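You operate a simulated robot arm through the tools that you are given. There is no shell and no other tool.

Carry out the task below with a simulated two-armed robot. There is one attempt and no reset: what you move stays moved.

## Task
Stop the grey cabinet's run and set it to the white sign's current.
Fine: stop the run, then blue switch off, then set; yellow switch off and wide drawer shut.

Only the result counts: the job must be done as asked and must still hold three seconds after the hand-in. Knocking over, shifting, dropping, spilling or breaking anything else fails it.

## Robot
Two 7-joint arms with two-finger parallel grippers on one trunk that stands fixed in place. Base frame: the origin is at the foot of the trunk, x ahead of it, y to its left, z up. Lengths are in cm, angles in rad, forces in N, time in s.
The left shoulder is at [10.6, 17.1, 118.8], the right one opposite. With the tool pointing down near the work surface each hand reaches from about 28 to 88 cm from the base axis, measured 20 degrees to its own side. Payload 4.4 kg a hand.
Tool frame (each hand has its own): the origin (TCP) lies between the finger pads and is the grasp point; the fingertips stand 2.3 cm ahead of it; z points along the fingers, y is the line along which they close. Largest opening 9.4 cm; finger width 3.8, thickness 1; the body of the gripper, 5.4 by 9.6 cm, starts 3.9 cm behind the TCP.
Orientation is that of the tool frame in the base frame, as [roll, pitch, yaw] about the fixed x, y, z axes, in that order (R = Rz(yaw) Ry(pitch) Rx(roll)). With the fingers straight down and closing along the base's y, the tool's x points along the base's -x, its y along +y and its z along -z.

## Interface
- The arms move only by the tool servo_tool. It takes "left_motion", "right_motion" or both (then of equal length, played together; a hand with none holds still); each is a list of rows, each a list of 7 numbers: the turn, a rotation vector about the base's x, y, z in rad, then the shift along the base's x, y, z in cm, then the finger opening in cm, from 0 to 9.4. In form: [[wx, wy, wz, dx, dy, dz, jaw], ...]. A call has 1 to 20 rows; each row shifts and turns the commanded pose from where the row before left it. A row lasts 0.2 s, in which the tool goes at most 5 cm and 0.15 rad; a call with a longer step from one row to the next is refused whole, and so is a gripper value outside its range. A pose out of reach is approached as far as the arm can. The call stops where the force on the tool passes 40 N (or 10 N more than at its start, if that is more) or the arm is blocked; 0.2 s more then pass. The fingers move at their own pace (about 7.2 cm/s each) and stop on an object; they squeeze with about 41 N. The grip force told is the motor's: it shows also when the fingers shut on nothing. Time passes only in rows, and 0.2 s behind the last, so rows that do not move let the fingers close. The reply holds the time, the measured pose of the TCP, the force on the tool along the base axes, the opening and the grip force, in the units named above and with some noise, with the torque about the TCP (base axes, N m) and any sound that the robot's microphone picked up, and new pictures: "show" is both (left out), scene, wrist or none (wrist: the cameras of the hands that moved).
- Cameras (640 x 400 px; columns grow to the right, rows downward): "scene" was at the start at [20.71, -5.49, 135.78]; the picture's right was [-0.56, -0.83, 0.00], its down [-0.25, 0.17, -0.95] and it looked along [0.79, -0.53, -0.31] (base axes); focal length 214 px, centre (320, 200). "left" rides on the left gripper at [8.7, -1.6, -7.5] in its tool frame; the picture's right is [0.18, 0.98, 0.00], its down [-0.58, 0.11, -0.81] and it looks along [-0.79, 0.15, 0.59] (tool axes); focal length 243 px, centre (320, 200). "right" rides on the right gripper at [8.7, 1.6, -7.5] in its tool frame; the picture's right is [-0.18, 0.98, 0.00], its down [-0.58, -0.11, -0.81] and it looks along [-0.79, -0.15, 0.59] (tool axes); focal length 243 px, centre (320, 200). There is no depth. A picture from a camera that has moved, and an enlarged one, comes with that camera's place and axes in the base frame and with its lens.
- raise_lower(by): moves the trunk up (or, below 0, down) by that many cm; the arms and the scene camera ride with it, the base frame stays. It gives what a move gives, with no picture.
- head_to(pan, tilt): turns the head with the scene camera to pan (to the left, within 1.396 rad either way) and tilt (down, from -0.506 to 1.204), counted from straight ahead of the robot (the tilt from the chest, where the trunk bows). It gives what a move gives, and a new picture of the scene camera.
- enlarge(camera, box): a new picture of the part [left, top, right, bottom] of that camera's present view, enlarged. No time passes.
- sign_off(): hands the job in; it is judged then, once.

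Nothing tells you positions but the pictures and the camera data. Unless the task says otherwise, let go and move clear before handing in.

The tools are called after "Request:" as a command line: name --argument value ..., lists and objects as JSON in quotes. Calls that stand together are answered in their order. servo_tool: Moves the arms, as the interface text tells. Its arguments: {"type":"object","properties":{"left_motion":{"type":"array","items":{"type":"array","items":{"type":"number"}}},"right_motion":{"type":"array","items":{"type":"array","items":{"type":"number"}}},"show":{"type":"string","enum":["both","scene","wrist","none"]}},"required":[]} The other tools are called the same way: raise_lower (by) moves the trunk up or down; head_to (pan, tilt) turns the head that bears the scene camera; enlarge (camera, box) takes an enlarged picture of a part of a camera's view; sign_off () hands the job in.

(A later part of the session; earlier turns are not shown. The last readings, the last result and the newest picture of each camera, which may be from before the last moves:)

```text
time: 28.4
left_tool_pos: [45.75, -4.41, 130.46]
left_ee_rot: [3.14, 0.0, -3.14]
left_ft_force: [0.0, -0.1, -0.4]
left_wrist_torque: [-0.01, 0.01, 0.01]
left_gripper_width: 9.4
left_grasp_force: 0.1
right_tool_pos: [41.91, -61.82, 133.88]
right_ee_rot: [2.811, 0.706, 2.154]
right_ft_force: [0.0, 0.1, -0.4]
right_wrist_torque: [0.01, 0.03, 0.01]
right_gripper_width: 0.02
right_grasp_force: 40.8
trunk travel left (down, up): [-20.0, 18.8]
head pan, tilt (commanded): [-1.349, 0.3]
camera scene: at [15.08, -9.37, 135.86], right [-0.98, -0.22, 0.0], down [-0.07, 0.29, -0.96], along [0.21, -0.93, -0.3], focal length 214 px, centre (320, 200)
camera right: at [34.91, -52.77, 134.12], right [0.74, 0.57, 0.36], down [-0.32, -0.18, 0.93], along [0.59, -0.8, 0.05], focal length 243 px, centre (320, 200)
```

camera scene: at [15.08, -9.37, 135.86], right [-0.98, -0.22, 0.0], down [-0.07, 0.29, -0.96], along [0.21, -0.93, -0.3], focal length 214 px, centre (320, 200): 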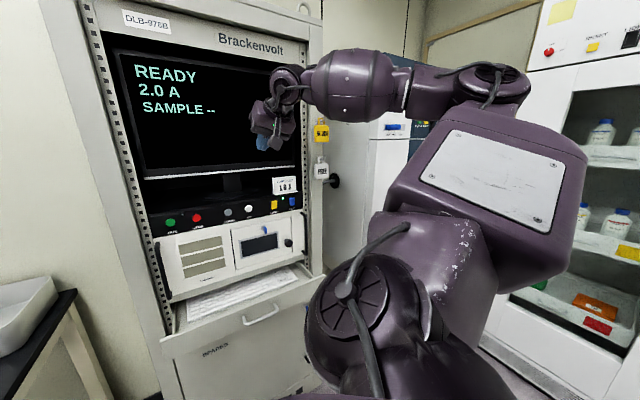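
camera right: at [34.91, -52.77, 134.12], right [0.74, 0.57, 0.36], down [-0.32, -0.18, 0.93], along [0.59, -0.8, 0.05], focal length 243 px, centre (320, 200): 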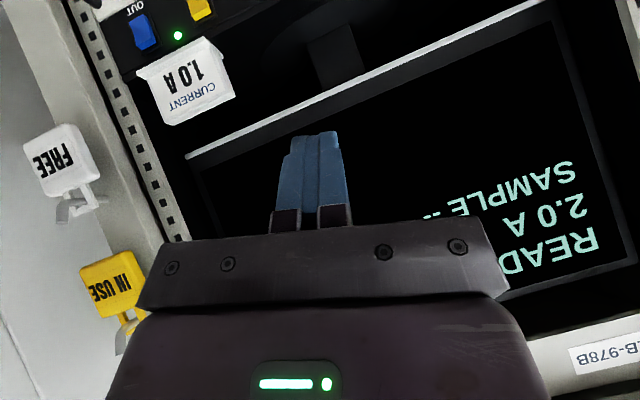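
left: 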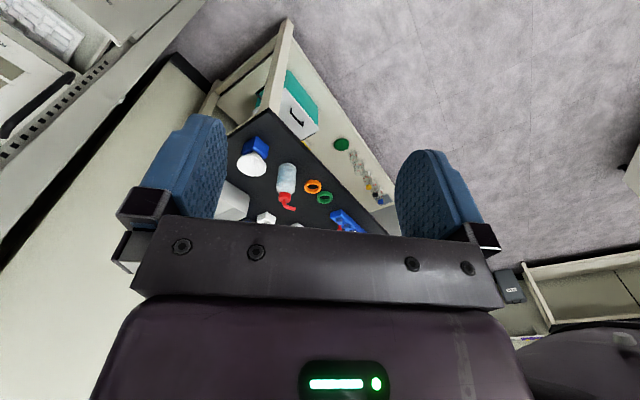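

The arm is comfortable now, elbow up, with the hand nose-down about 45°. I'll move down and right towards a waypoint 8 cm in front of the OUT switch, correcting the yaw on the way.

Request:
servo_tool --right_motion '[[0, 0, -0.045, -1.1, -2.33, -2.9, 0], [0, 0, -0.045, -1.1, -2.33, -2.9, 0], [0, 0, -0.045, -1.1, -2.33, -2.9, 0], [0, 0, -0.045, -1.1, -2.33, -2.9, 0], [0, 0, -0.045, -1.1, -2.33, -2.9, 0], [0, 0, -0.045, -1.1, -2.33, -2.9, 0]]'

```text
time: 29.8
left_tool_pos: [45.82, -4.41, 130.5]
left_ee_rot: [3.141, -0.002, -3.14]
left_ft_force: [-0.3, 0.2, -0.2]
left_wrist_torque: [0.01, 0.02, 0.02]
left_gripper_width: 9.4
left_grasp_force: 0.0
right_tool_pos: [35.23, -75.94, 116.47]
right_ee_rot: [2.808, 0.707, 1.884]
right_ft_force: [0.2, -0.6, -0.5]
right_wrist_torque: [0.0, 0.01, 0.0]
right_gripper_width: 0.0
right_grasp_force: 40.9
trunk travel left (down, up): [-20.0, 18.8]
head pan, tilt (commanded): [-1.349, 0.3]
camera scene: at [15.1, -9.42, 135.86], right [-0.98, -0.22, 0.0], down [-0.07, 0.29, -0.96], along [0.21, -0.93, -0.3], focal length 214 px, centre (320, 200)
camera right: at [30.94, -65.25, 116.6], right [0.86, 0.35, 0.36], down [-0.36, -0.08, 0.93], along [0.36, -0.93, 0.05], focal length 243 px, centre (320, 200)
```

scene: 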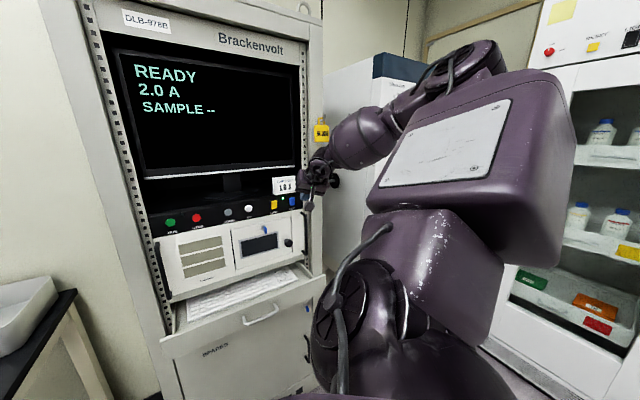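
right: 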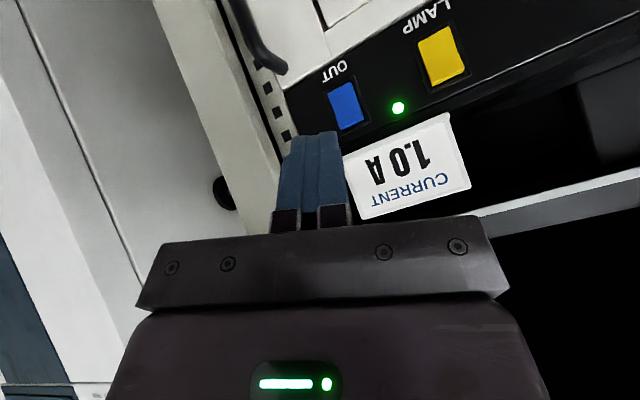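

No limits hit. The right camera now sees the blue and yellow switches well, so I'll zoom in to check their tilt.

Request:
enlarge --camera "right" --box '[290, 0, 490, 125]'

Request:
enlarge --camera "scene" --box '[235, 160, 335, 222]'

```text
3.20 times, centred on (390, 62) of right
camera zoom: at [30.94, -65.25, 116.6], right [0.86, 0.35, 0.36], down [-0.36, -0.08, 0.93], along [0.36, -0.93, 0.05], focal length 776 px, centre (96, 640)
```

zoom: 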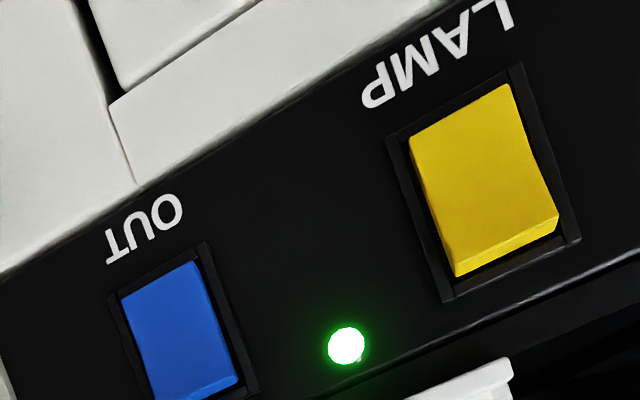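

```text
6.40 times, centred on (285, 191) of scene
camera zoom: at [15.1, -9.42, 135.86], right [-0.98, -0.22, 0.0], down [-0.07, 0.29, -0.96], along [0.21, -0.93, -0.3], focal length 1373 px, centre (544, 258)
```

zoom: 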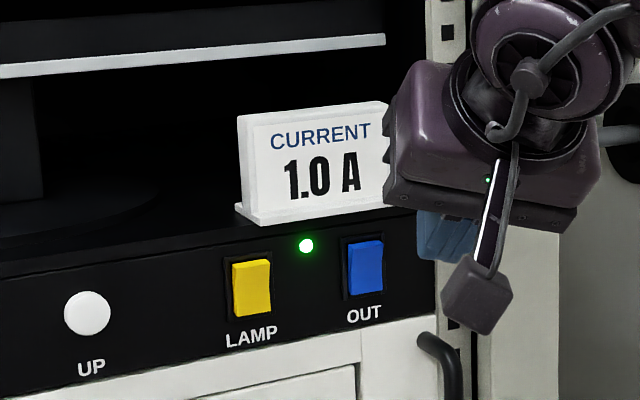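

Both switches have their top end sticking out, so pressing the top should flip each. I'll move to about 2.5 cm in front of the upper half of the blue switch.

Request:
servo_tool --right_motion '[[0, 0, 0, 0.8, -0.6, -1.2, 0], [0, 0, 0, 1.0, -0.8, -1.1, 0], [0, 0, 0, 1.0, -0.85, -0.8, 0], [0, 0, 0, 1.05, -0.9, -0.45, 0]]'

Request:
enlarge --camera "right" --box '[260, 60, 420, 160]'

Request:
enlarge --camera "scene" --box '[250, 165, 330, 215]'

```text
time: 30.8
left_tool_pos: [45.82, -4.43, 130.55]
left_ee_rot: [3.141, 0.001, -3.139]
left_ft_force: [-0.4, 0.5, 0.3]
left_wrist_torque: [0.01, -0.01, 0.0]
left_gripper_width: 9.41
left_grasp_force: 0.1
right_tool_pos: [39.09, -78.94, 113.04]
right_ee_rot: [2.808, 0.71, 1.884]
right_ft_force: [1.0, 0.9, 0.3]
right_wrist_torque: [0.01, 0.0, -0.01]
right_gripper_width: 0.02
right_grasp_force: 41.0
trunk travel left (down, up): [-20.0, 18.8]
head pan, tilt (commanded): [-1.349, 0.3]
camera scene: at [15.07, -9.38, 135.87], right [-0.98, -0.22, 0.0], down [-0.07, 0.29, -0.96], along [0.21, -0.93, -0.3], focal length 214 px, centre (320, 200)
camera right: at [34.82, -68.33, 113.17], right [0.86, 0.35, 0.36], down [-0.36, -0.08, 0.93], along [0.36, -0.93, 0.05], focal length 243 px, centre (320, 200)
```

scene: 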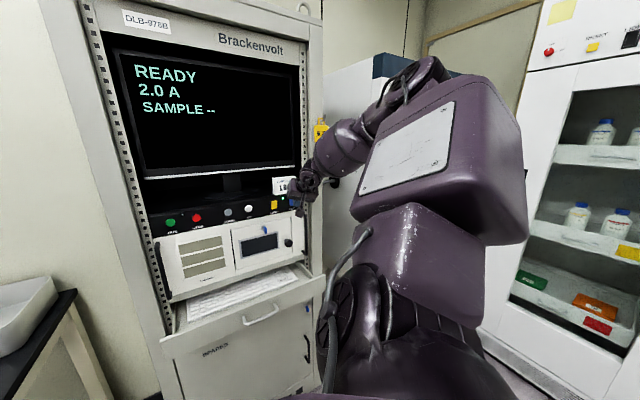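
right: 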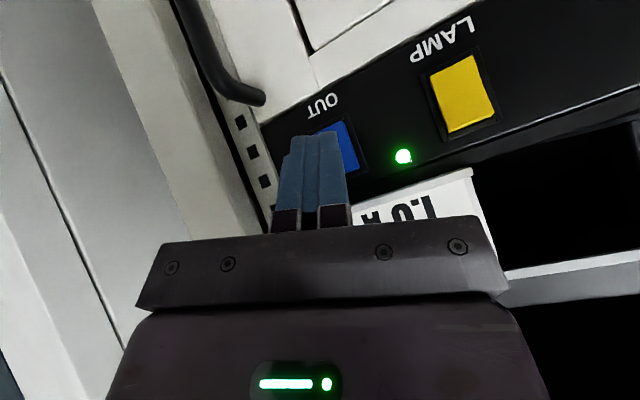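

```text
4.00 times, centred on (340, 110) of right
camera zoom: at [34.82, -68.33, 113.17], right [0.86, 0.35, 0.36], down [-0.36, -0.08, 0.93], along [0.36, -0.93, 0.05], focal length 970 px, centre (240, 560)
```

zoom: 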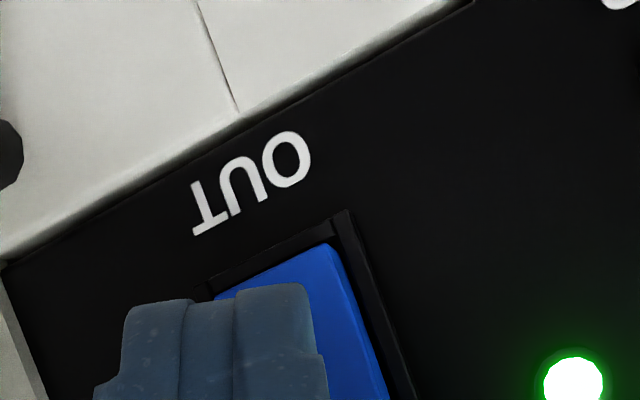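

```text
8.00 times, centred on (290, 190) of scene
camera zoom: at [15.07, -9.38, 135.87], right [-0.98, -0.22, 0.0], down [-0.07, 0.29, -0.96], along [0.21, -0.93, -0.3], focal length 1716 px, centre (560, 280)
```

zoom: 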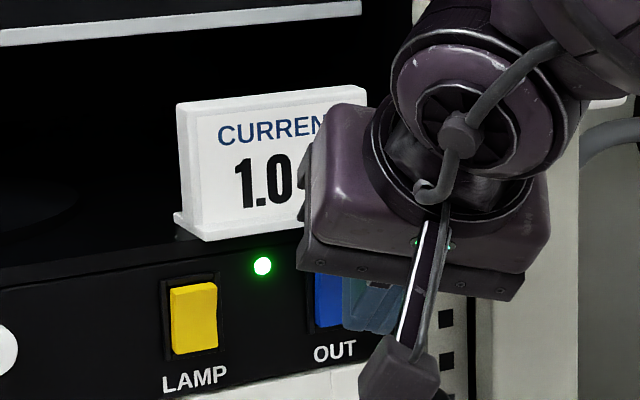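

I'm aligned with the blue switch, just slightly right of and above the ideal contact point. I'll nudge left and down a little, then press slowly until it clicks.

Request:
servo_tool --right_motion '[[0, 0, 0, 0.25, 0.25, -0.3, 0], [0, 0, 0, 0.28, -0.28, 0, 0], [0, 0, 0, 0.28, -0.28, 0, 0], [0, 0, 0, 0.21, -0.21, 0, 0], [0, 0, 0, 0.21, -0.21, 0, 0], [0, 0, 0, 0.21, -0.21, 0, 0]]'

```text
time: 32.0
left_tool_pos: [45.39, -3.97, 130.64]
left_ee_rot: [-3.139, 0.003, -3.138]
left_ft_force: [-0.1, 0.2, -0.2]
left_wrist_torque: [0.0, -0.05, 0.01]
left_gripper_width: 9.38
left_grasp_force: 0.1
right_tool_pos: [40.0, -79.28, 112.73]
right_ee_rot: [2.816, 0.704, 1.885]
right_ft_force: [-17.5, 19.8, 9.6]
right_wrist_torque: [-0.1, -0.16, 0.14]
right_gripper_width: 0.0
right_grasp_force: 40.8
trunk travel left (down, up): [-20.0, 18.8]
head pan, tilt (commanded): [-1.349, 0.3]
stopped in row 6 (right hand): the force on the tool passed its limit at 43 N (the readings are from after the stop); the commanded pose is now the measured one
camera scene: at [14.76, -9.01, 135.97], right [-0.98, -0.22, 0.0], down [-0.06, 0.29, -0.96], along [0.21, -0.93, -0.29], focal length 214 px, centre (320, 200)
camera right: at [35.62, -68.6, 113.02], right [0.87, 0.35, 0.36], down [-0.35, -0.09, 0.93], along [0.36, -0.93, 0.05], focal length 243 px, centre (320, 200)
```

scene: 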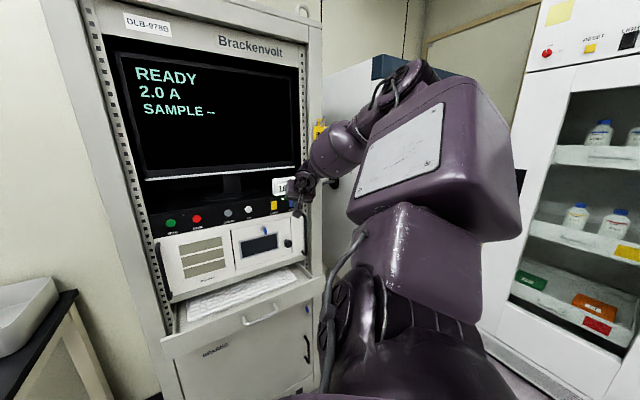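
right: 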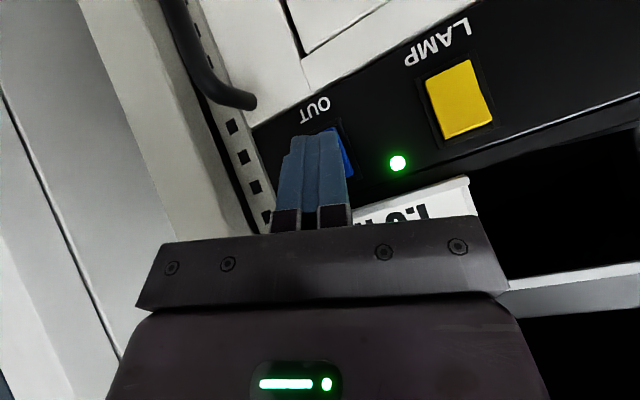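

The force limit was reached without a click. I'll look closely to see what the finger is pressing on.

Request:
enlarge --camera "right" --box '[270, 80, 400, 200]'

Request:
enlarge --camera "scene" --box '[255, 165, 325, 220]'

```text
3.33 times, centred on (335, 140) of right
camera zoom: at [35.62, -68.6, 113.02], right [0.87, 0.35, 0.36], down [-0.35, -0.09, 0.93], along [0.36, -0.93, 0.05], focal length 809 px, centre (270, 400)
```

zoom: 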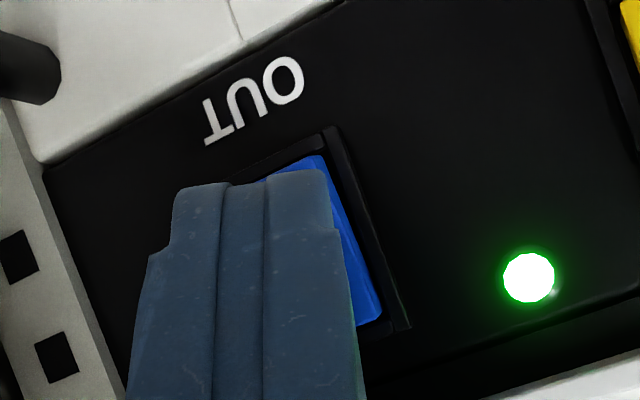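

```text
7.27 times, centred on (290, 192) of scene
camera zoom: at [14.76, -9.01, 135.97], right [-0.98, -0.22, 0.0], down [-0.06, 0.29, -0.96], along [0.21, -0.93, -0.29], focal length 1560 px, centre (538, 254)
```

zoom: 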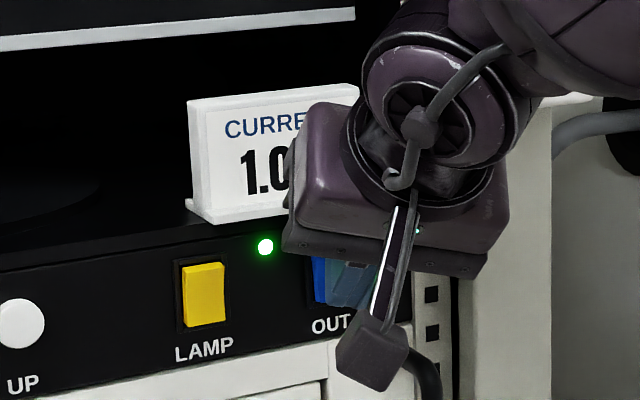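

The contact seems to be on the very top corner of the switch frame, and the hand is rolled about 20°. I'll back off, straighten the roll, and re-aim about 0.7 cm lower and slightly right.

Request:
servo_tool --right_motion '[[0, 0, 0, -0.72, 0.7, 0, 0], [0, 0, 0, -0.72, 0.7, 0, 0], [-0.06, 0.058, 0.086, 0, 0, 0, 0], [-0.06, 0.058, 0.086, 0, 0, 0, 0], [-0.06, 0.058, 0.086, 0, 0, 0, 0], [0, 0, 0, -0.33, -0.33, -0.43, 0]]'

Request:
enlarge --camera "right" --box '[270, 60, 430, 160]'

```text
time: 33.4
left_tool_pos: [45.78, -4.32, 130.52]
left_ee_rot: [3.141, 0.0, -3.139]
left_ft_force: [0.2, -0.4, 0.3]
left_wrist_torque: [0.01, -0.01, 0.01]
left_gripper_width: 9.41
left_grasp_force: 0.1
right_tool_pos: [38.54, -78.52, 111.92]
right_ee_rot: [-3.137, 0.763, 2.368]
right_ft_force: [-0.3, 0.3, 0.2]
right_wrist_torque: [0.04, 0.0, -0.04]
right_gripper_width: 0.02
right_grasp_force: 41.5
trunk travel left (down, up): [-20.0, 18.8]
head pan, tilt (commanded): [-1.349, 0.3]
camera scene: at [15.03, -9.35, 135.88], right [-0.98, -0.22, 0.0], down [-0.07, 0.29, -0.96], along [0.21, -0.93, -0.3], focal length 214 px, centre (320, 200)
camera right: at [31.49, -69.35, 111.44], right [0.78, 0.61, 0.13], down [-0.17, 0.02, 0.98], along [0.6, -0.79, 0.12], focal length 243 px, centre (320, 200)
```

scene: 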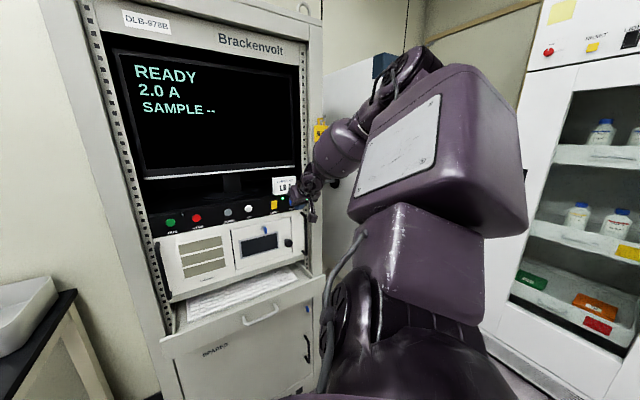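
right: 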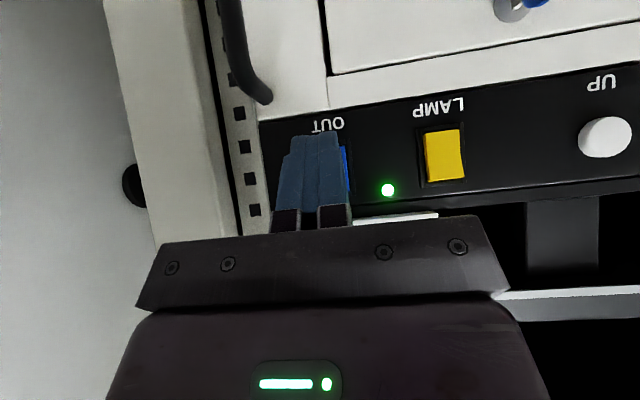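

```text
4.00 times, centred on (350, 110) of right
camera zoom: at [31.49, -69.35, 111.44], right [0.78, 0.61, 0.13], down [-0.17, 0.02, 0.98], along [0.6, -0.79, 0.12], focal length 970 px, centre (200, 560)
```

zoom: 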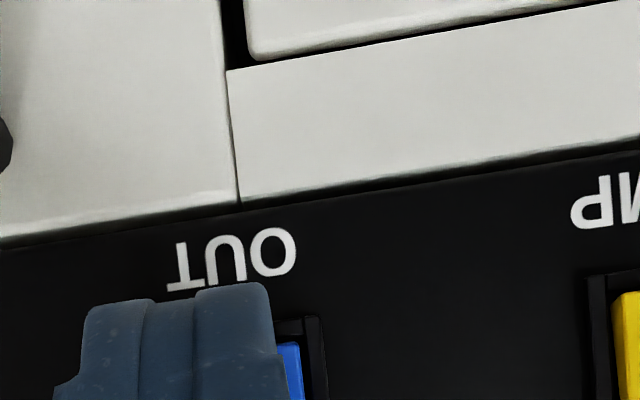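

The roll is now straight and the hand is centred on the blue switch. I'll raise it 0.5 cm to aim at the upper half and press slowly.

Request:
servo_tool --right_motion '[[0, 0, 0, 0.14, 0.14, 0.5, 0], [0, 0, 0, 0.285, -0.28, 0, 0], [0, 0, 0, 0.285, -0.28, 0, 0], [0, 0, 0, 0.215, -0.21, 0, 0], [0, 0, 0, 0.215, -0.21, 0, 0], [0, 0, 0, 0.215, -0.21, 0, 0], [0, 0, 0, 0.215, -0.21, 0, 0], [0, 0, 0, 0.215, -0.21, 0, 0], [0, 0, 0, 0.215, -0.21, 0, 0]]'

Request:
enlarge --camera "right" --box '[250, 80, 410, 180]'

```text
time: 35.3
left_tool_pos: [45.5, -4.04, 130.77]
left_ee_rot: [-3.137, 0.003, 3.141]
left_ft_force: [0.1, 0.4, -0.4]
left_wrist_torque: [0.01, -0.01, 0.04]
left_gripper_width: 9.41
left_grasp_force: 0.0
right_tool_pos: [39.7, -79.47, 112.59]
right_ee_rot: [-3.139, 0.755, 2.365]
right_ft_force: [-17.7, 18.7, 9.3]
right_wrist_torque: [0.04, -0.22, -0.03]
right_gripper_width: 0.0
right_grasp_force: 40.7
trunk travel left (down, up): [-20.0, 18.8]
head pan, tilt (commanded): [-1.349, 0.3]
stopped in row 9 (right hand): the force on the tool passed its limit at 45 N (the readings are from after the stop); the commanded pose is now the measured one
camera scene: at [14.76, -9.04, 135.97], right [-0.98, -0.22, 0.0], down [-0.06, 0.29, -0.96], along [0.21, -0.93, -0.29], focal length 214 px, centre (320, 200)
camera right: at [32.81, -70.32, 112.09], right [0.79, 0.6, 0.12], down [-0.17, 0.01, 0.99], along [0.59, -0.8, 0.11], focal length 243 px, centre (320, 200)
```

scene: 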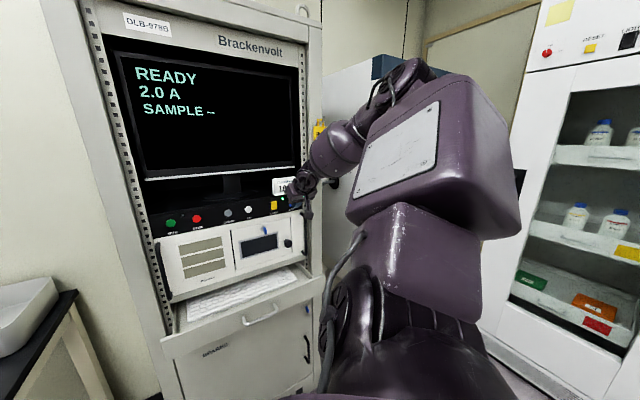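
right: 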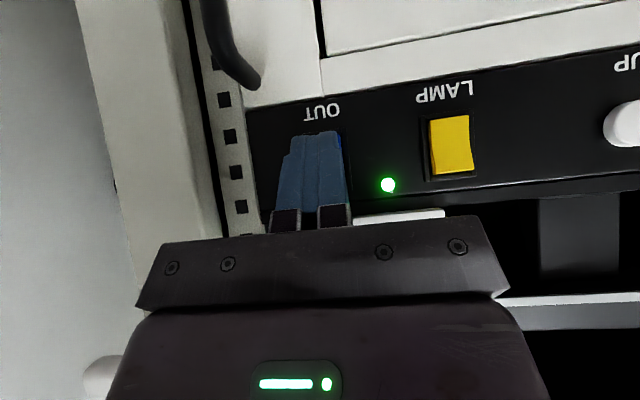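

```text
4.00 times, centred on (330, 130) of right
camera zoom: at [32.81, -70.32, 112.09], right [0.79, 0.6, 0.12], down [-0.17, 0.01, 0.99], along [0.59, -0.8, 0.11], focal length 970 px, centre (280, 480)
```

zoom: 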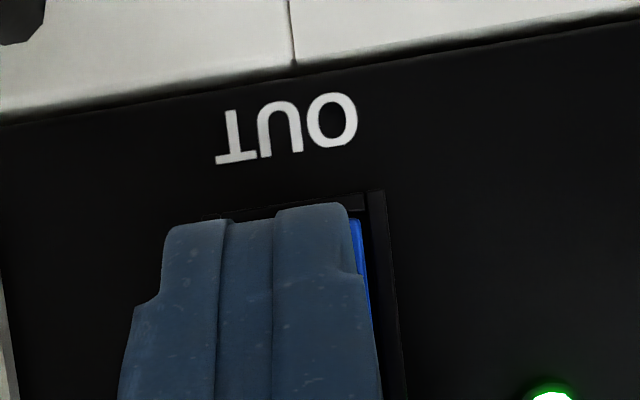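

The contact depth is the same as before and still no click; the finger pair (2 cm) is about as wide as the rocker, so it may be catching the raised frame. I'll look at the identical yellow switch close-up to understand the shape.

Request:
enlarge --camera "right" --box '[400, 90, 500, 200]'

Request:
enlarge --camera "scene" --box '[260, 185, 310, 220]'

```text
3.64 times, centred on (450, 145) of right
camera zoom: at [32.81, -70.32, 112.09], right [0.79, 0.6, 0.12], down [-0.17, 0.01, 0.99], along [0.59, -0.8, 0.11], focal length 882 px, centre (-153, 400)
```

zoom: 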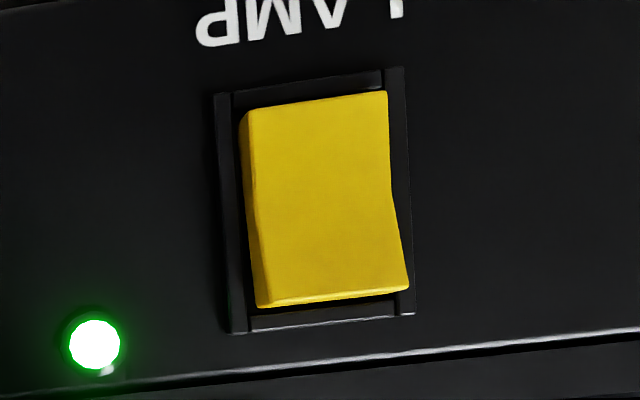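

```text
11.43 times, centred on (285, 202) of scene
camera zoom: at [14.76, -9.04, 135.97], right [-0.98, -0.22, 0.0], down [-0.06, 0.29, -0.96], along [0.21, -0.93, -0.29], focal length 2451 px, centre (720, 171)
```

zoom: 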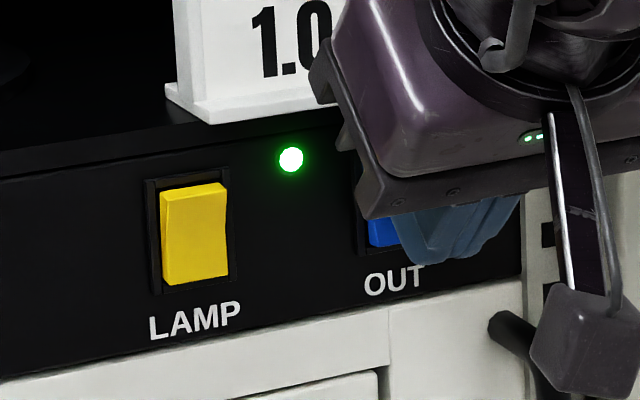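

The rocker is about 2 cm wide inside a raised frame, while the closed finger pair is about 2.2 cm wide and likely blocked by that frame. I'll back off, open the gripper, and use only the right finger (1 cm wide), with the left one landing over bare panel.

Request:
servo_tool --right_motion '[[0, 0, 0, -1.07, 1.05, 0, 0], [0, 0, 0, -1.07, 1.05, 0, 0], [0, 0, 0.034, 1.21, 1.24, 0, 3], [0, 0, 0.033, 1.21, 1.24, 0, 6], [0, 0, 0.033, 1.21, 1.24, 0, 9.4], [0, 0, 0, 0, 0, 0, 9.4], [0, 0, 0, 0, 0, 0, 9.4]]'

Request:
enlarge --camera "right" --box '[130, 60, 450, 260]'

Request:
enlarge --camera "scene" --box '[240, 165, 330, 222]'

```text
time: 36.9
left_tool_pos: [45.7, -4.29, 130.52]
left_ee_rot: [-3.14, 0.0, -3.141]
left_ft_force: [-0.6, -0.1, -0.1]
left_wrist_torque: [0.03, -0.02, -0.01]
left_gripper_width: 9.41
left_grasp_force: 0.0
right_tool_pos: [41.68, -73.92, 112.25]
right_ee_rot: [-3.138, 0.753, 2.466]
right_ft_force: [-0.3, 0.0, -0.9]
right_wrist_torque: [-0.01, -0.02, 0.0]
right_gripper_width: 9.38
right_grasp_force: 0.0
trunk travel left (down, up): [-20.0, 18.8]
head pan, tilt (commanded): [-1.349, 0.3]
camera scene: at [15.07, -9.35, 135.87], right [-0.98, -0.22, 0.0], down [-0.07, 0.29, -0.96], along [0.21, -0.93, -0.3], focal length 214 px, centre (320, 200)
camera right: at [33.74, -65.53, 111.71], right [0.72, 0.68, 0.12], down [-0.17, 0.0, 0.99], along [0.67, -0.73, 0.11], focal length 243 px, centre (320, 200)
```

scene: 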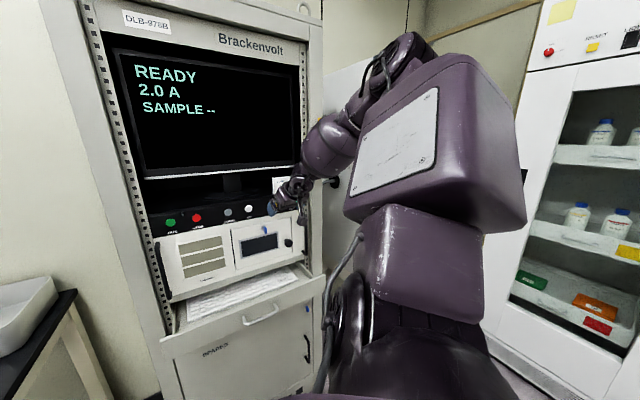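
right: 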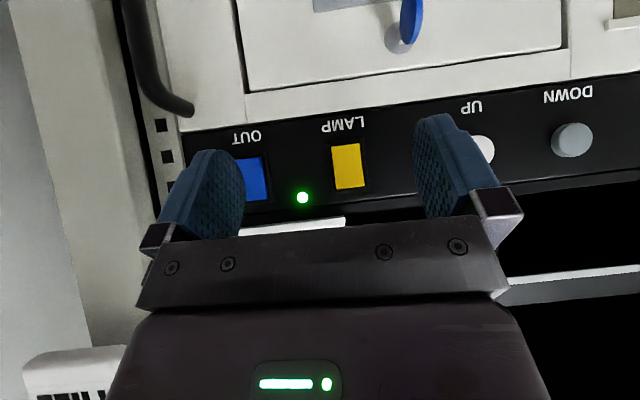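

```text
2.00 times, centred on (290, 160) of right
camera zoom: at [33.74, -65.53, 111.71], right [0.72, 0.68, 0.12], down [-0.17, 0.0, 0.99], along [0.67, -0.73, 0.11], focal length 485 px, centre (380, 280)
```

zoom: 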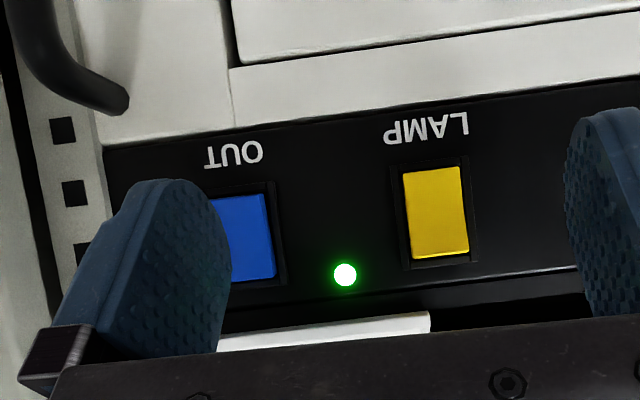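

```text
7.02 times, centred on (285, 194) of scene
camera zoom: at [15.07, -9.35, 135.87], right [-0.98, -0.22, 0.0], down [-0.07, 0.29, -0.96], along [0.21, -0.93, -0.3], focal length 1505 px, centre (566, 246)
```

zoom: 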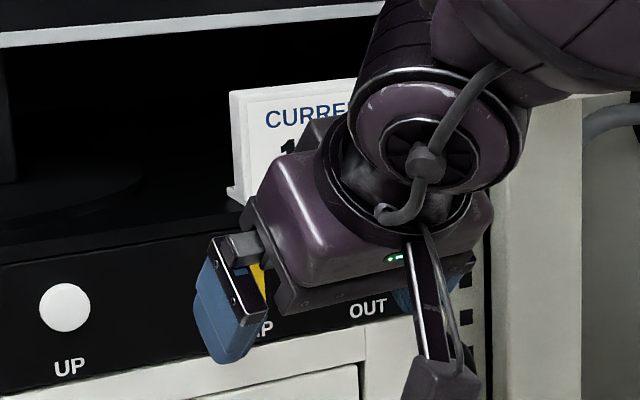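

The right finger now lines up with the blue switch, and the left finger is over bare panel between LAMP and UP. I'll nudge right and up slightly, then press in with the single finger.

Request:
servo_tool --right_motion '[[0, 0, 0, -0.28, -0.29, 0.5, 9.4], [0, 0, 0, 0.32, -0.315, 0, 9.4], [0, 0, 0, 0.32, -0.315, 0, 9.4], [0, 0, 0, 0.32, -0.315, 0, 9.4], [0, 0, 0, 0.32, -0.315, 0, 9.4], [0, 0, 0, 0.178, -0.175, 0, 9.4], [0, 0, 0, 0.178, -0.175, 0, 9.4], [0, 0, 0, 0.178, -0.175, 0, 9.4], [0, 0, 0, 0.178, -0.175, 0, 9.4], [0, 0, 0, 0.178, -0.175, 0, 9.4], [0, 0, 0, 0.178, -0.175, 0, 9.4]]'

Request:
enlarge --camera "right" --box '[130, 60, 450, 260]'

Request:
enlarge --camera "scene" --box '[240, 165, 330, 222]'

```text
time: 38.9
left_tool_pos: [45.43, -4.0, 130.65]
left_ee_rot: [-3.138, 0.001, -3.14]
left_ft_force: [0.1, 0.5, -0.7]
left_wrist_torque: [-0.03, 0.02, 0.01]
left_gripper_width: 9.4
left_grasp_force: 0.1
right_tool_pos: [42.82, -75.71, 112.67]
right_ee_rot: [-3.139, 0.743, 2.458]
right_ft_force: [-16.0, 17.0, 9.7]
right_wrist_torque: [-0.32, 0.03, -1.1]
right_gripper_width: 9.23
right_grasp_force: 0.1
trunk travel left (down, up): [-20.0, 18.8]
head pan, tilt (commanded): [-1.349, 0.3]
stopped in row 10 (right hand): the force on the tool passed its limit at 43 N (the readings are from after the stop); the commanded pose is now the measured one
camera scene: at [14.8, -9.02, 135.96], right [-0.98, -0.22, 0.0], down [-0.06, 0.29, -0.96], along [0.21, -0.93, -0.29], focal length 214 px, centre (320, 200)
camera right: at [35.04, -67.31, 112.38], right [0.73, 0.68, 0.12], down [-0.16, -0.01, 0.99], along [0.67, -0.74, 0.1], focal length 243 px, centre (320, 200)
```

scene: 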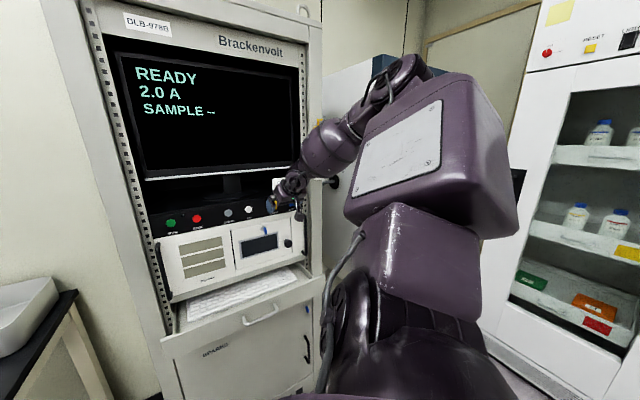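
right: 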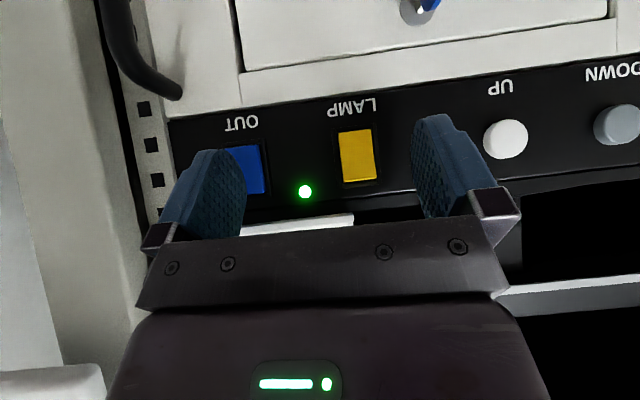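

```text
2.00 times, centred on (290, 160) of right
camera zoom: at [35.04, -67.31, 112.38], right [0.73, 0.68, 0.12], down [-0.16, -0.01, 0.99], along [0.67, -0.74, 0.1], focal length 485 px, centre (380, 280)
```

zoom: 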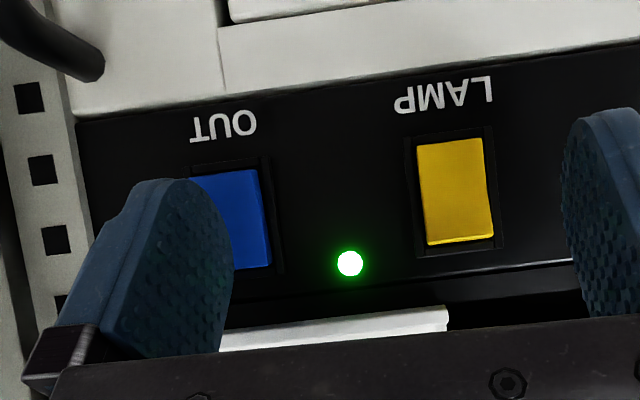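

```text
7.02 times, centred on (285, 194) of scene
camera zoom: at [14.8, -9.02, 135.96], right [-0.98, -0.22, 0.0], down [-0.06, 0.29, -0.96], along [0.21, -0.93, -0.29], focal length 1505 px, centre (566, 246)
```

zoom: 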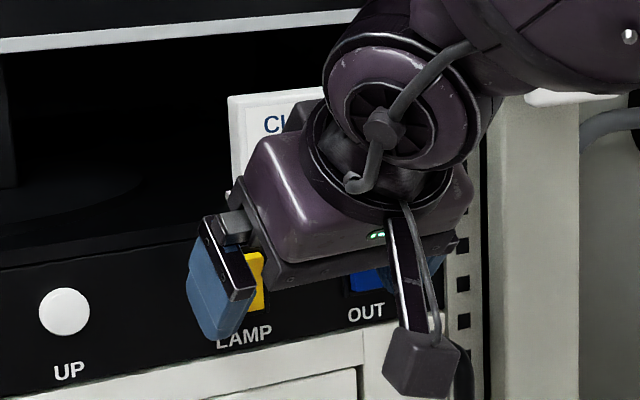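

Still no click with 43 N squarely on the upper half, so perhaps the upper half is already the pressed-in side. I'll zoom in very closely on both rockers to read their real shape.

Request:
enlarge --camera "right" --box '[325, 115, 395, 190]'

Request:
enlarge --camera "right" --box '[215, 130, 285, 205]'

Request:
enlarge --camera "scene" --box '[265, 192, 301, 216]'

```text
5.33 times, centred on (360, 152) of right
camera zoom: at [35.04, -67.31, 112.38], right [0.73, 0.68, 0.12], down [-0.16, -0.01, 0.99], along [0.67, -0.74, 0.1], focal length 1294 px, centre (107, 453)
```

zoom: 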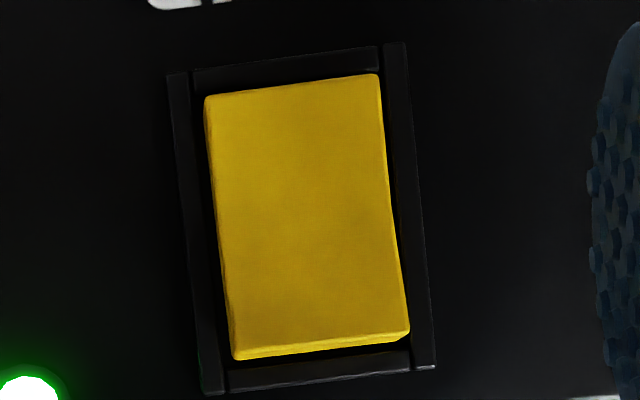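

```text
5.33 times, centred on (250, 168) of right
camera zoom: at [35.04, -67.31, 112.38], right [0.73, 0.68, 0.12], down [-0.16, -0.01, 0.99], along [0.67, -0.74, 0.1], focal length 1294 px, centre (693, 373)
```

zoom: 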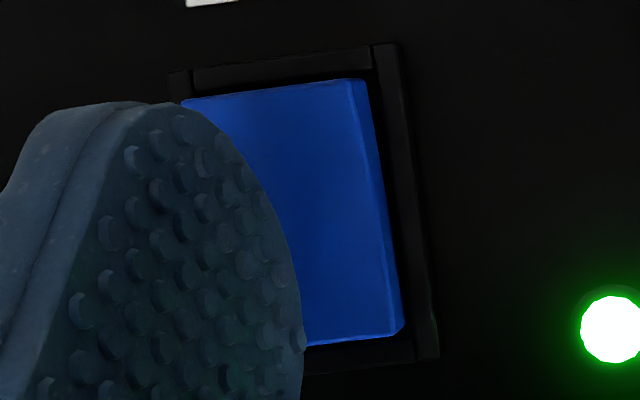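

```text
16.00 times, centred on (283, 204) of scene
camera zoom: at [14.8, -9.02, 135.96], right [-0.98, -0.22, 0.0], down [-0.06, 0.29, -0.96], along [0.21, -0.93, -0.29], focal length 3432 px, centre (912, 136)
```

zoom: 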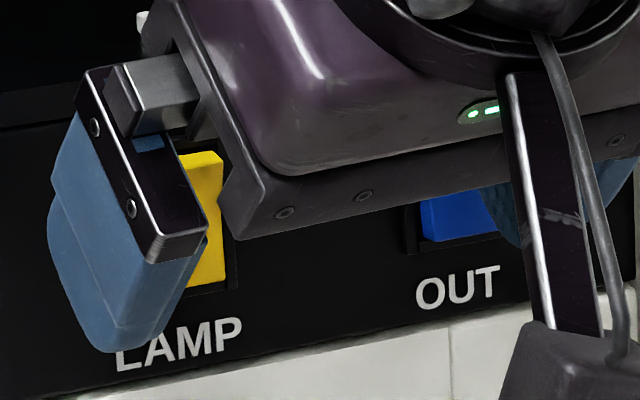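

The yellow rocker's shape now reads clearly: lower half flush, upper half out by about 0.9 cm, so the top is the right end to press. I'll check how far the blue one has moved under load.

Request:
enlarge --camera "right" --box '[228, 138, 268, 200]'

Request:
enlarge --camera "scene" --box '[284, 196, 304, 210]'

```text
6.45 times, centred on (248, 169) of right
camera zoom: at [35.04, -67.31, 112.38], right [0.73, 0.68, 0.12], down [-0.16, -0.01, 0.99], along [0.67, -0.74, 0.1], focal length 1565 px, centre (784, 400)
```

zoom: 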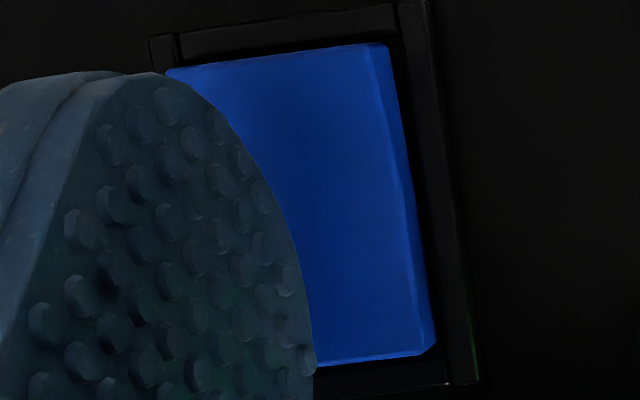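

```text
16.00 times, centred on (294, 203) of scene
camera zoom: at [14.8, -9.02, 135.96], right [-0.98, -0.22, 0.0], down [-0.06, 0.29, -0.96], along [0.21, -0.93, -0.29], focal length 3432 px, centre (736, 152)
```

zoom: 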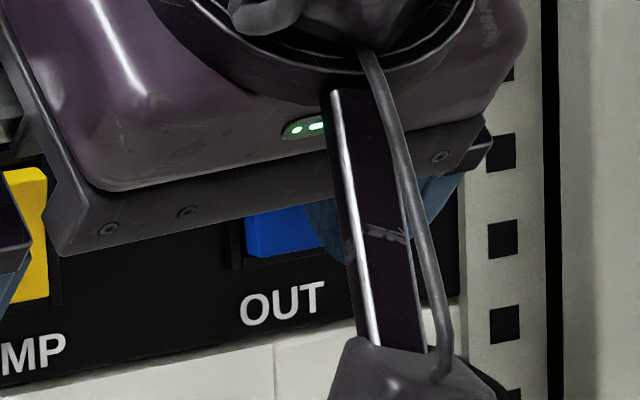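

Under load the blue rocker sits about halfway through its travel, so it's simply stiff. I'll keep pressing in finer steps.

Request:
servo_tool --right_motion '[[0, 0, 0, 0.08, -0.08, 0, 9.4], [0, 0, 0, 0.08, -0.08, 0, 9.4], [0, 0, 0, 0.08, -0.08, 0, 9.4], [0, 0, 0, 0.08, -0.08, 0, 9.4], [0, 0, 0, 0.08, -0.08, 0, 9.4], [0, 0, 0, 0.08, -0.08, 0, 9.4], [0, 0, 0, 0.08, -0.08, 0, 9.4], [0, 0, 0, 0.08, -0.08, 0, 9.4], [0, 0, 0, 0.08, -0.08, 0, 9.4], [0, 0, 0, 0.08, -0.08, 0, 9.4]]' --show "wrist"

Request:
enlarge --camera "right" --box '[228, 138, 268, 200]'

```text
time: 39.5
left_tool_pos: [45.41, -3.94, 130.69]
left_ee_rot: [-3.138, 0.003, -3.14]
left_ft_force: [0.4, -0.2, -0.2]
left_wrist_torque: [-0.03, 0.03, 0.02]
left_gripper_width: 9.39
left_grasp_force: 0.1
right_tool_pos: [42.66, -75.76, 112.72]
right_ee_rot: [-3.137, 0.741, 2.457]
right_ft_force: [-18.4, 22.6, 12.8]
right_wrist_torque: [-0.48, 0.05, -1.38]
right_gripper_width: 9.22
right_grasp_force: 0.1
trunk travel left (down, up): [-20.0, 18.8]
head pan, tilt (commanded): [-1.349, 0.3]
stopped in row 3 (right hand): the force on the tool passed its limit at 41 N (the readings are from after the stop); the commanded pose is now the measured one
camera right: at [35.04, -67.32, 112.4], right [0.73, 0.67, 0.12], down [-0.16, -0.01, 0.99], along [0.67, -0.74, 0.1], focal length 243 px, centre (320, 200)
```

right: 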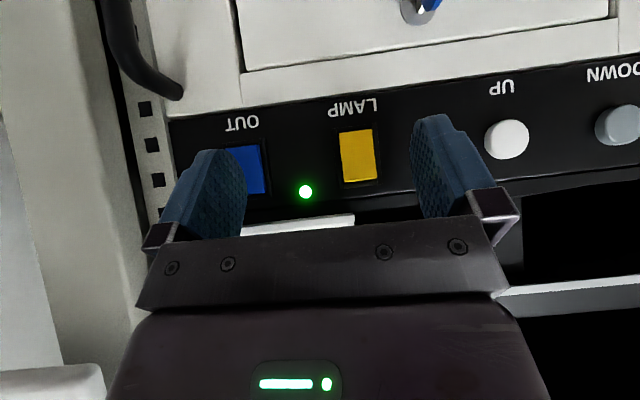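

```text
6.45 times, centred on (248, 169) of right
camera zoom: at [35.04, -67.32, 112.4], right [0.73, 0.67, 0.12], down [-0.16, -0.01, 0.99], along [0.67, -0.74, 0.1], focal length 1565 px, centre (784, 400)
```

zoom: 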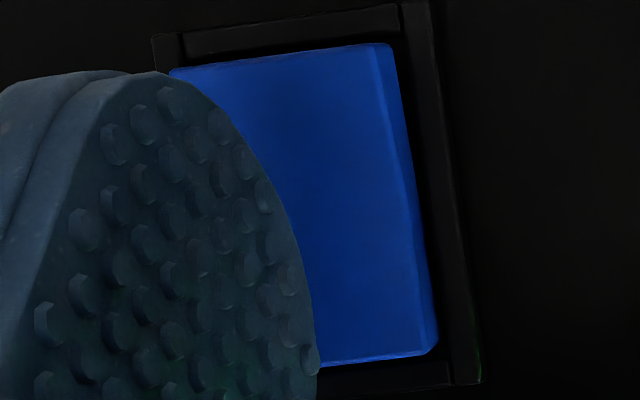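

The contact analysis says the finger is squarely on the rocker's upper half but it isn't flipping. I'll back off and raise the hand so both switches can be seen clearly unloaded.

Request:
servo_tool --right_motion '[[0, 0, 0, -1.07, 1.05, 0, 9.4], [0, 0, 0, -1.07, 1.05, 0, 9.4], [0, 0, 0, -1.07, 1.05, 0, 9.4], [0, 0, 0, -1.07, 1.05, 2, 9.4], [0, 0, 0, -0.5, 0.5, 4, 9.4], [0, 0, 0, -0.5, 0.5, 4, 9.4]]'

Request:
enlarge --camera "scene" --box '[264, 192, 304, 217]'

Request:
enlarge --camera "right" --box '[200, 20, 440, 170]'

```text
time: 40.9
left_tool_pos: [45.51, -4.44, 130.53]
left_ee_rot: [3.141, 0.002, -3.141]
left_ft_force: [-1.1, 0.8, 0.3]
left_wrist_torque: [0.0, -0.04, 0.01]
left_gripper_width: 9.41
left_grasp_force: 0.1
right_tool_pos: [37.66, -70.91, 122.52]
right_ee_rot: [-3.141, 0.736, 2.455]
right_ft_force: [-0.3, -0.6, -0.2]
right_wrist_torque: [0.04, 0.01, 0.0]
right_gripper_width: 9.4
right_grasp_force: 0.0
trunk travel left (down, up): [-20.0, 18.8]
head pan, tilt (commanded): [-1.349, 0.3]
camera scene: at [14.93, -9.38, 135.91], right [-0.98, -0.22, 0.0], down [-0.06, 0.29, -0.96], along [0.21, -0.93, -0.3], focal length 214 px, centre (320, 200)
camera right: at [29.85, -62.5, 122.04], right [0.73, 0.67, 0.12], down [-0.16, -0.01, 0.99], along [0.67, -0.74, 0.1], focal length 243 px, centre (320, 200)
```

scene: 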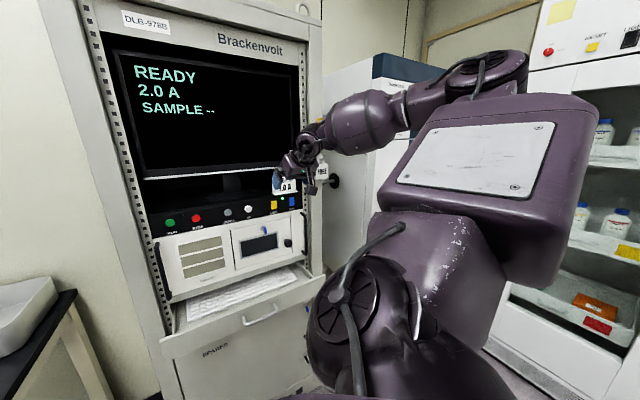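
right: 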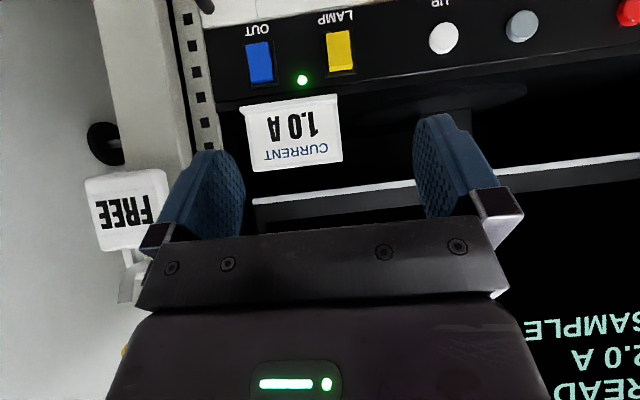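

```text
16.00 times, centred on (284, 204) of scene
camera zoom: at [14.93, -9.38, 135.91], right [-0.98, -0.22, 0.0], down [-0.06, 0.29, -0.96], along [0.21, -0.93, -0.3], focal length 3432 px, centre (896, 128)
```

zoom: 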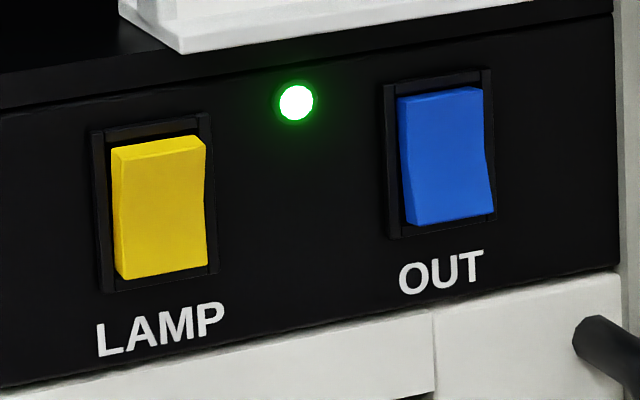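

```text
2.67 times, centred on (320, 95) of right
camera zoom: at [29.85, -62.5, 122.04], right [0.73, 0.67, 0.12], down [-0.16, -0.01, 0.99], along [0.67, -0.74, 0.1], focal length 647 px, centre (320, 480)
```

zoom: 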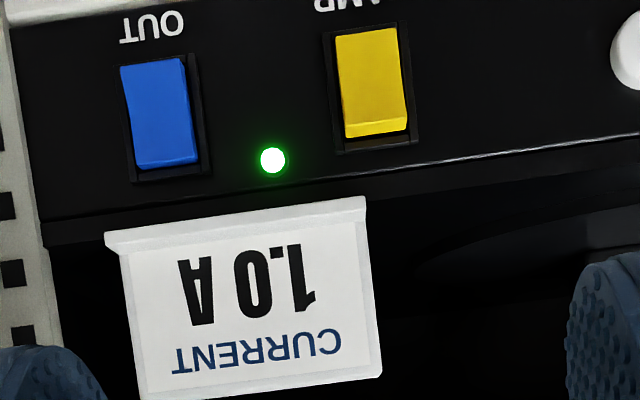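

This view is revealing: the blue rocker now has its bottom end out and top in (the mirror of yellow), so it has moved even though the LED is still lit. I'll compare both at higher zoom to see whether blue is fully over.

Request:
enlarge --camera "scene" --box '[285, 195, 299, 209]'

Request:
enlarge --camera "scene" --box '[267, 198, 281, 212]'

Request:
enlarge --camera "right" --box '[235, 25, 365, 100]'

```text
16.00 times, centred on (292, 202) of scene
camera zoom: at [14.93, -9.38, 135.91], right [-0.98, -0.22, 0.0], down [-0.06, 0.29, -0.96], along [0.21, -0.93, -0.3], focal length 3432 px, centre (768, 168)
```

zoom: 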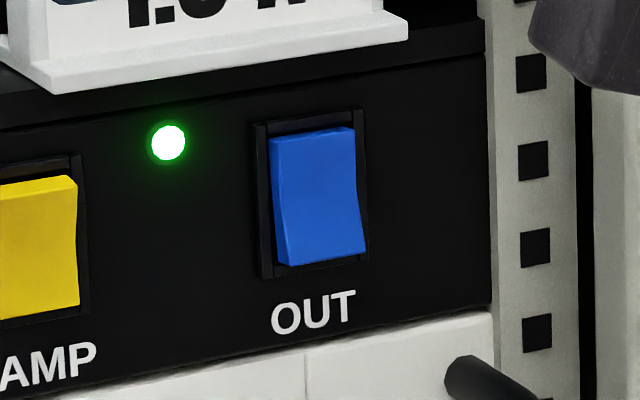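

```text
16.00 times, centred on (274, 205) of scene
camera zoom: at [14.93, -9.38, 135.91], right [-0.98, -0.22, 0.0], down [-0.06, 0.29, -0.96], along [0.21, -0.93, -0.3], focal length 3432 px, centre (1056, 120)
```

zoom: 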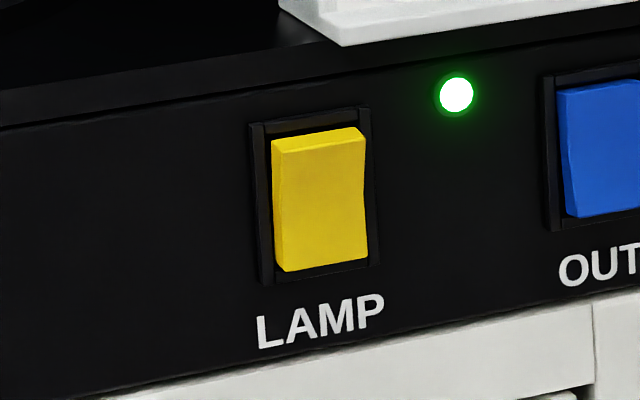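

```text
4.92 times, centred on (300, 62) of right
camera zoom: at [29.85, -62.5, 122.04], right [0.73, 0.67, 0.12], down [-0.16, -0.01, 0.99], along [0.67, -0.74, 0.1], focal length 1194 px, centre (418, 877)
```

zoom: 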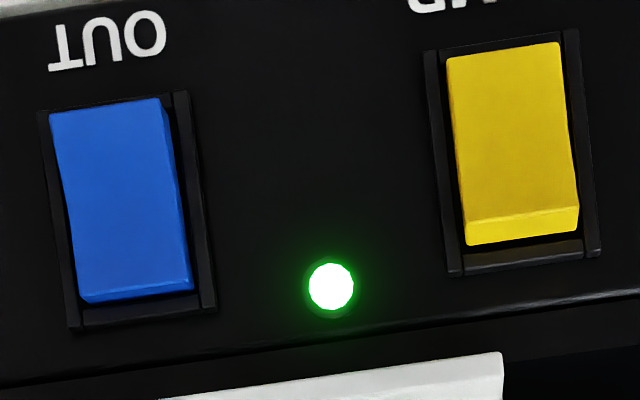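

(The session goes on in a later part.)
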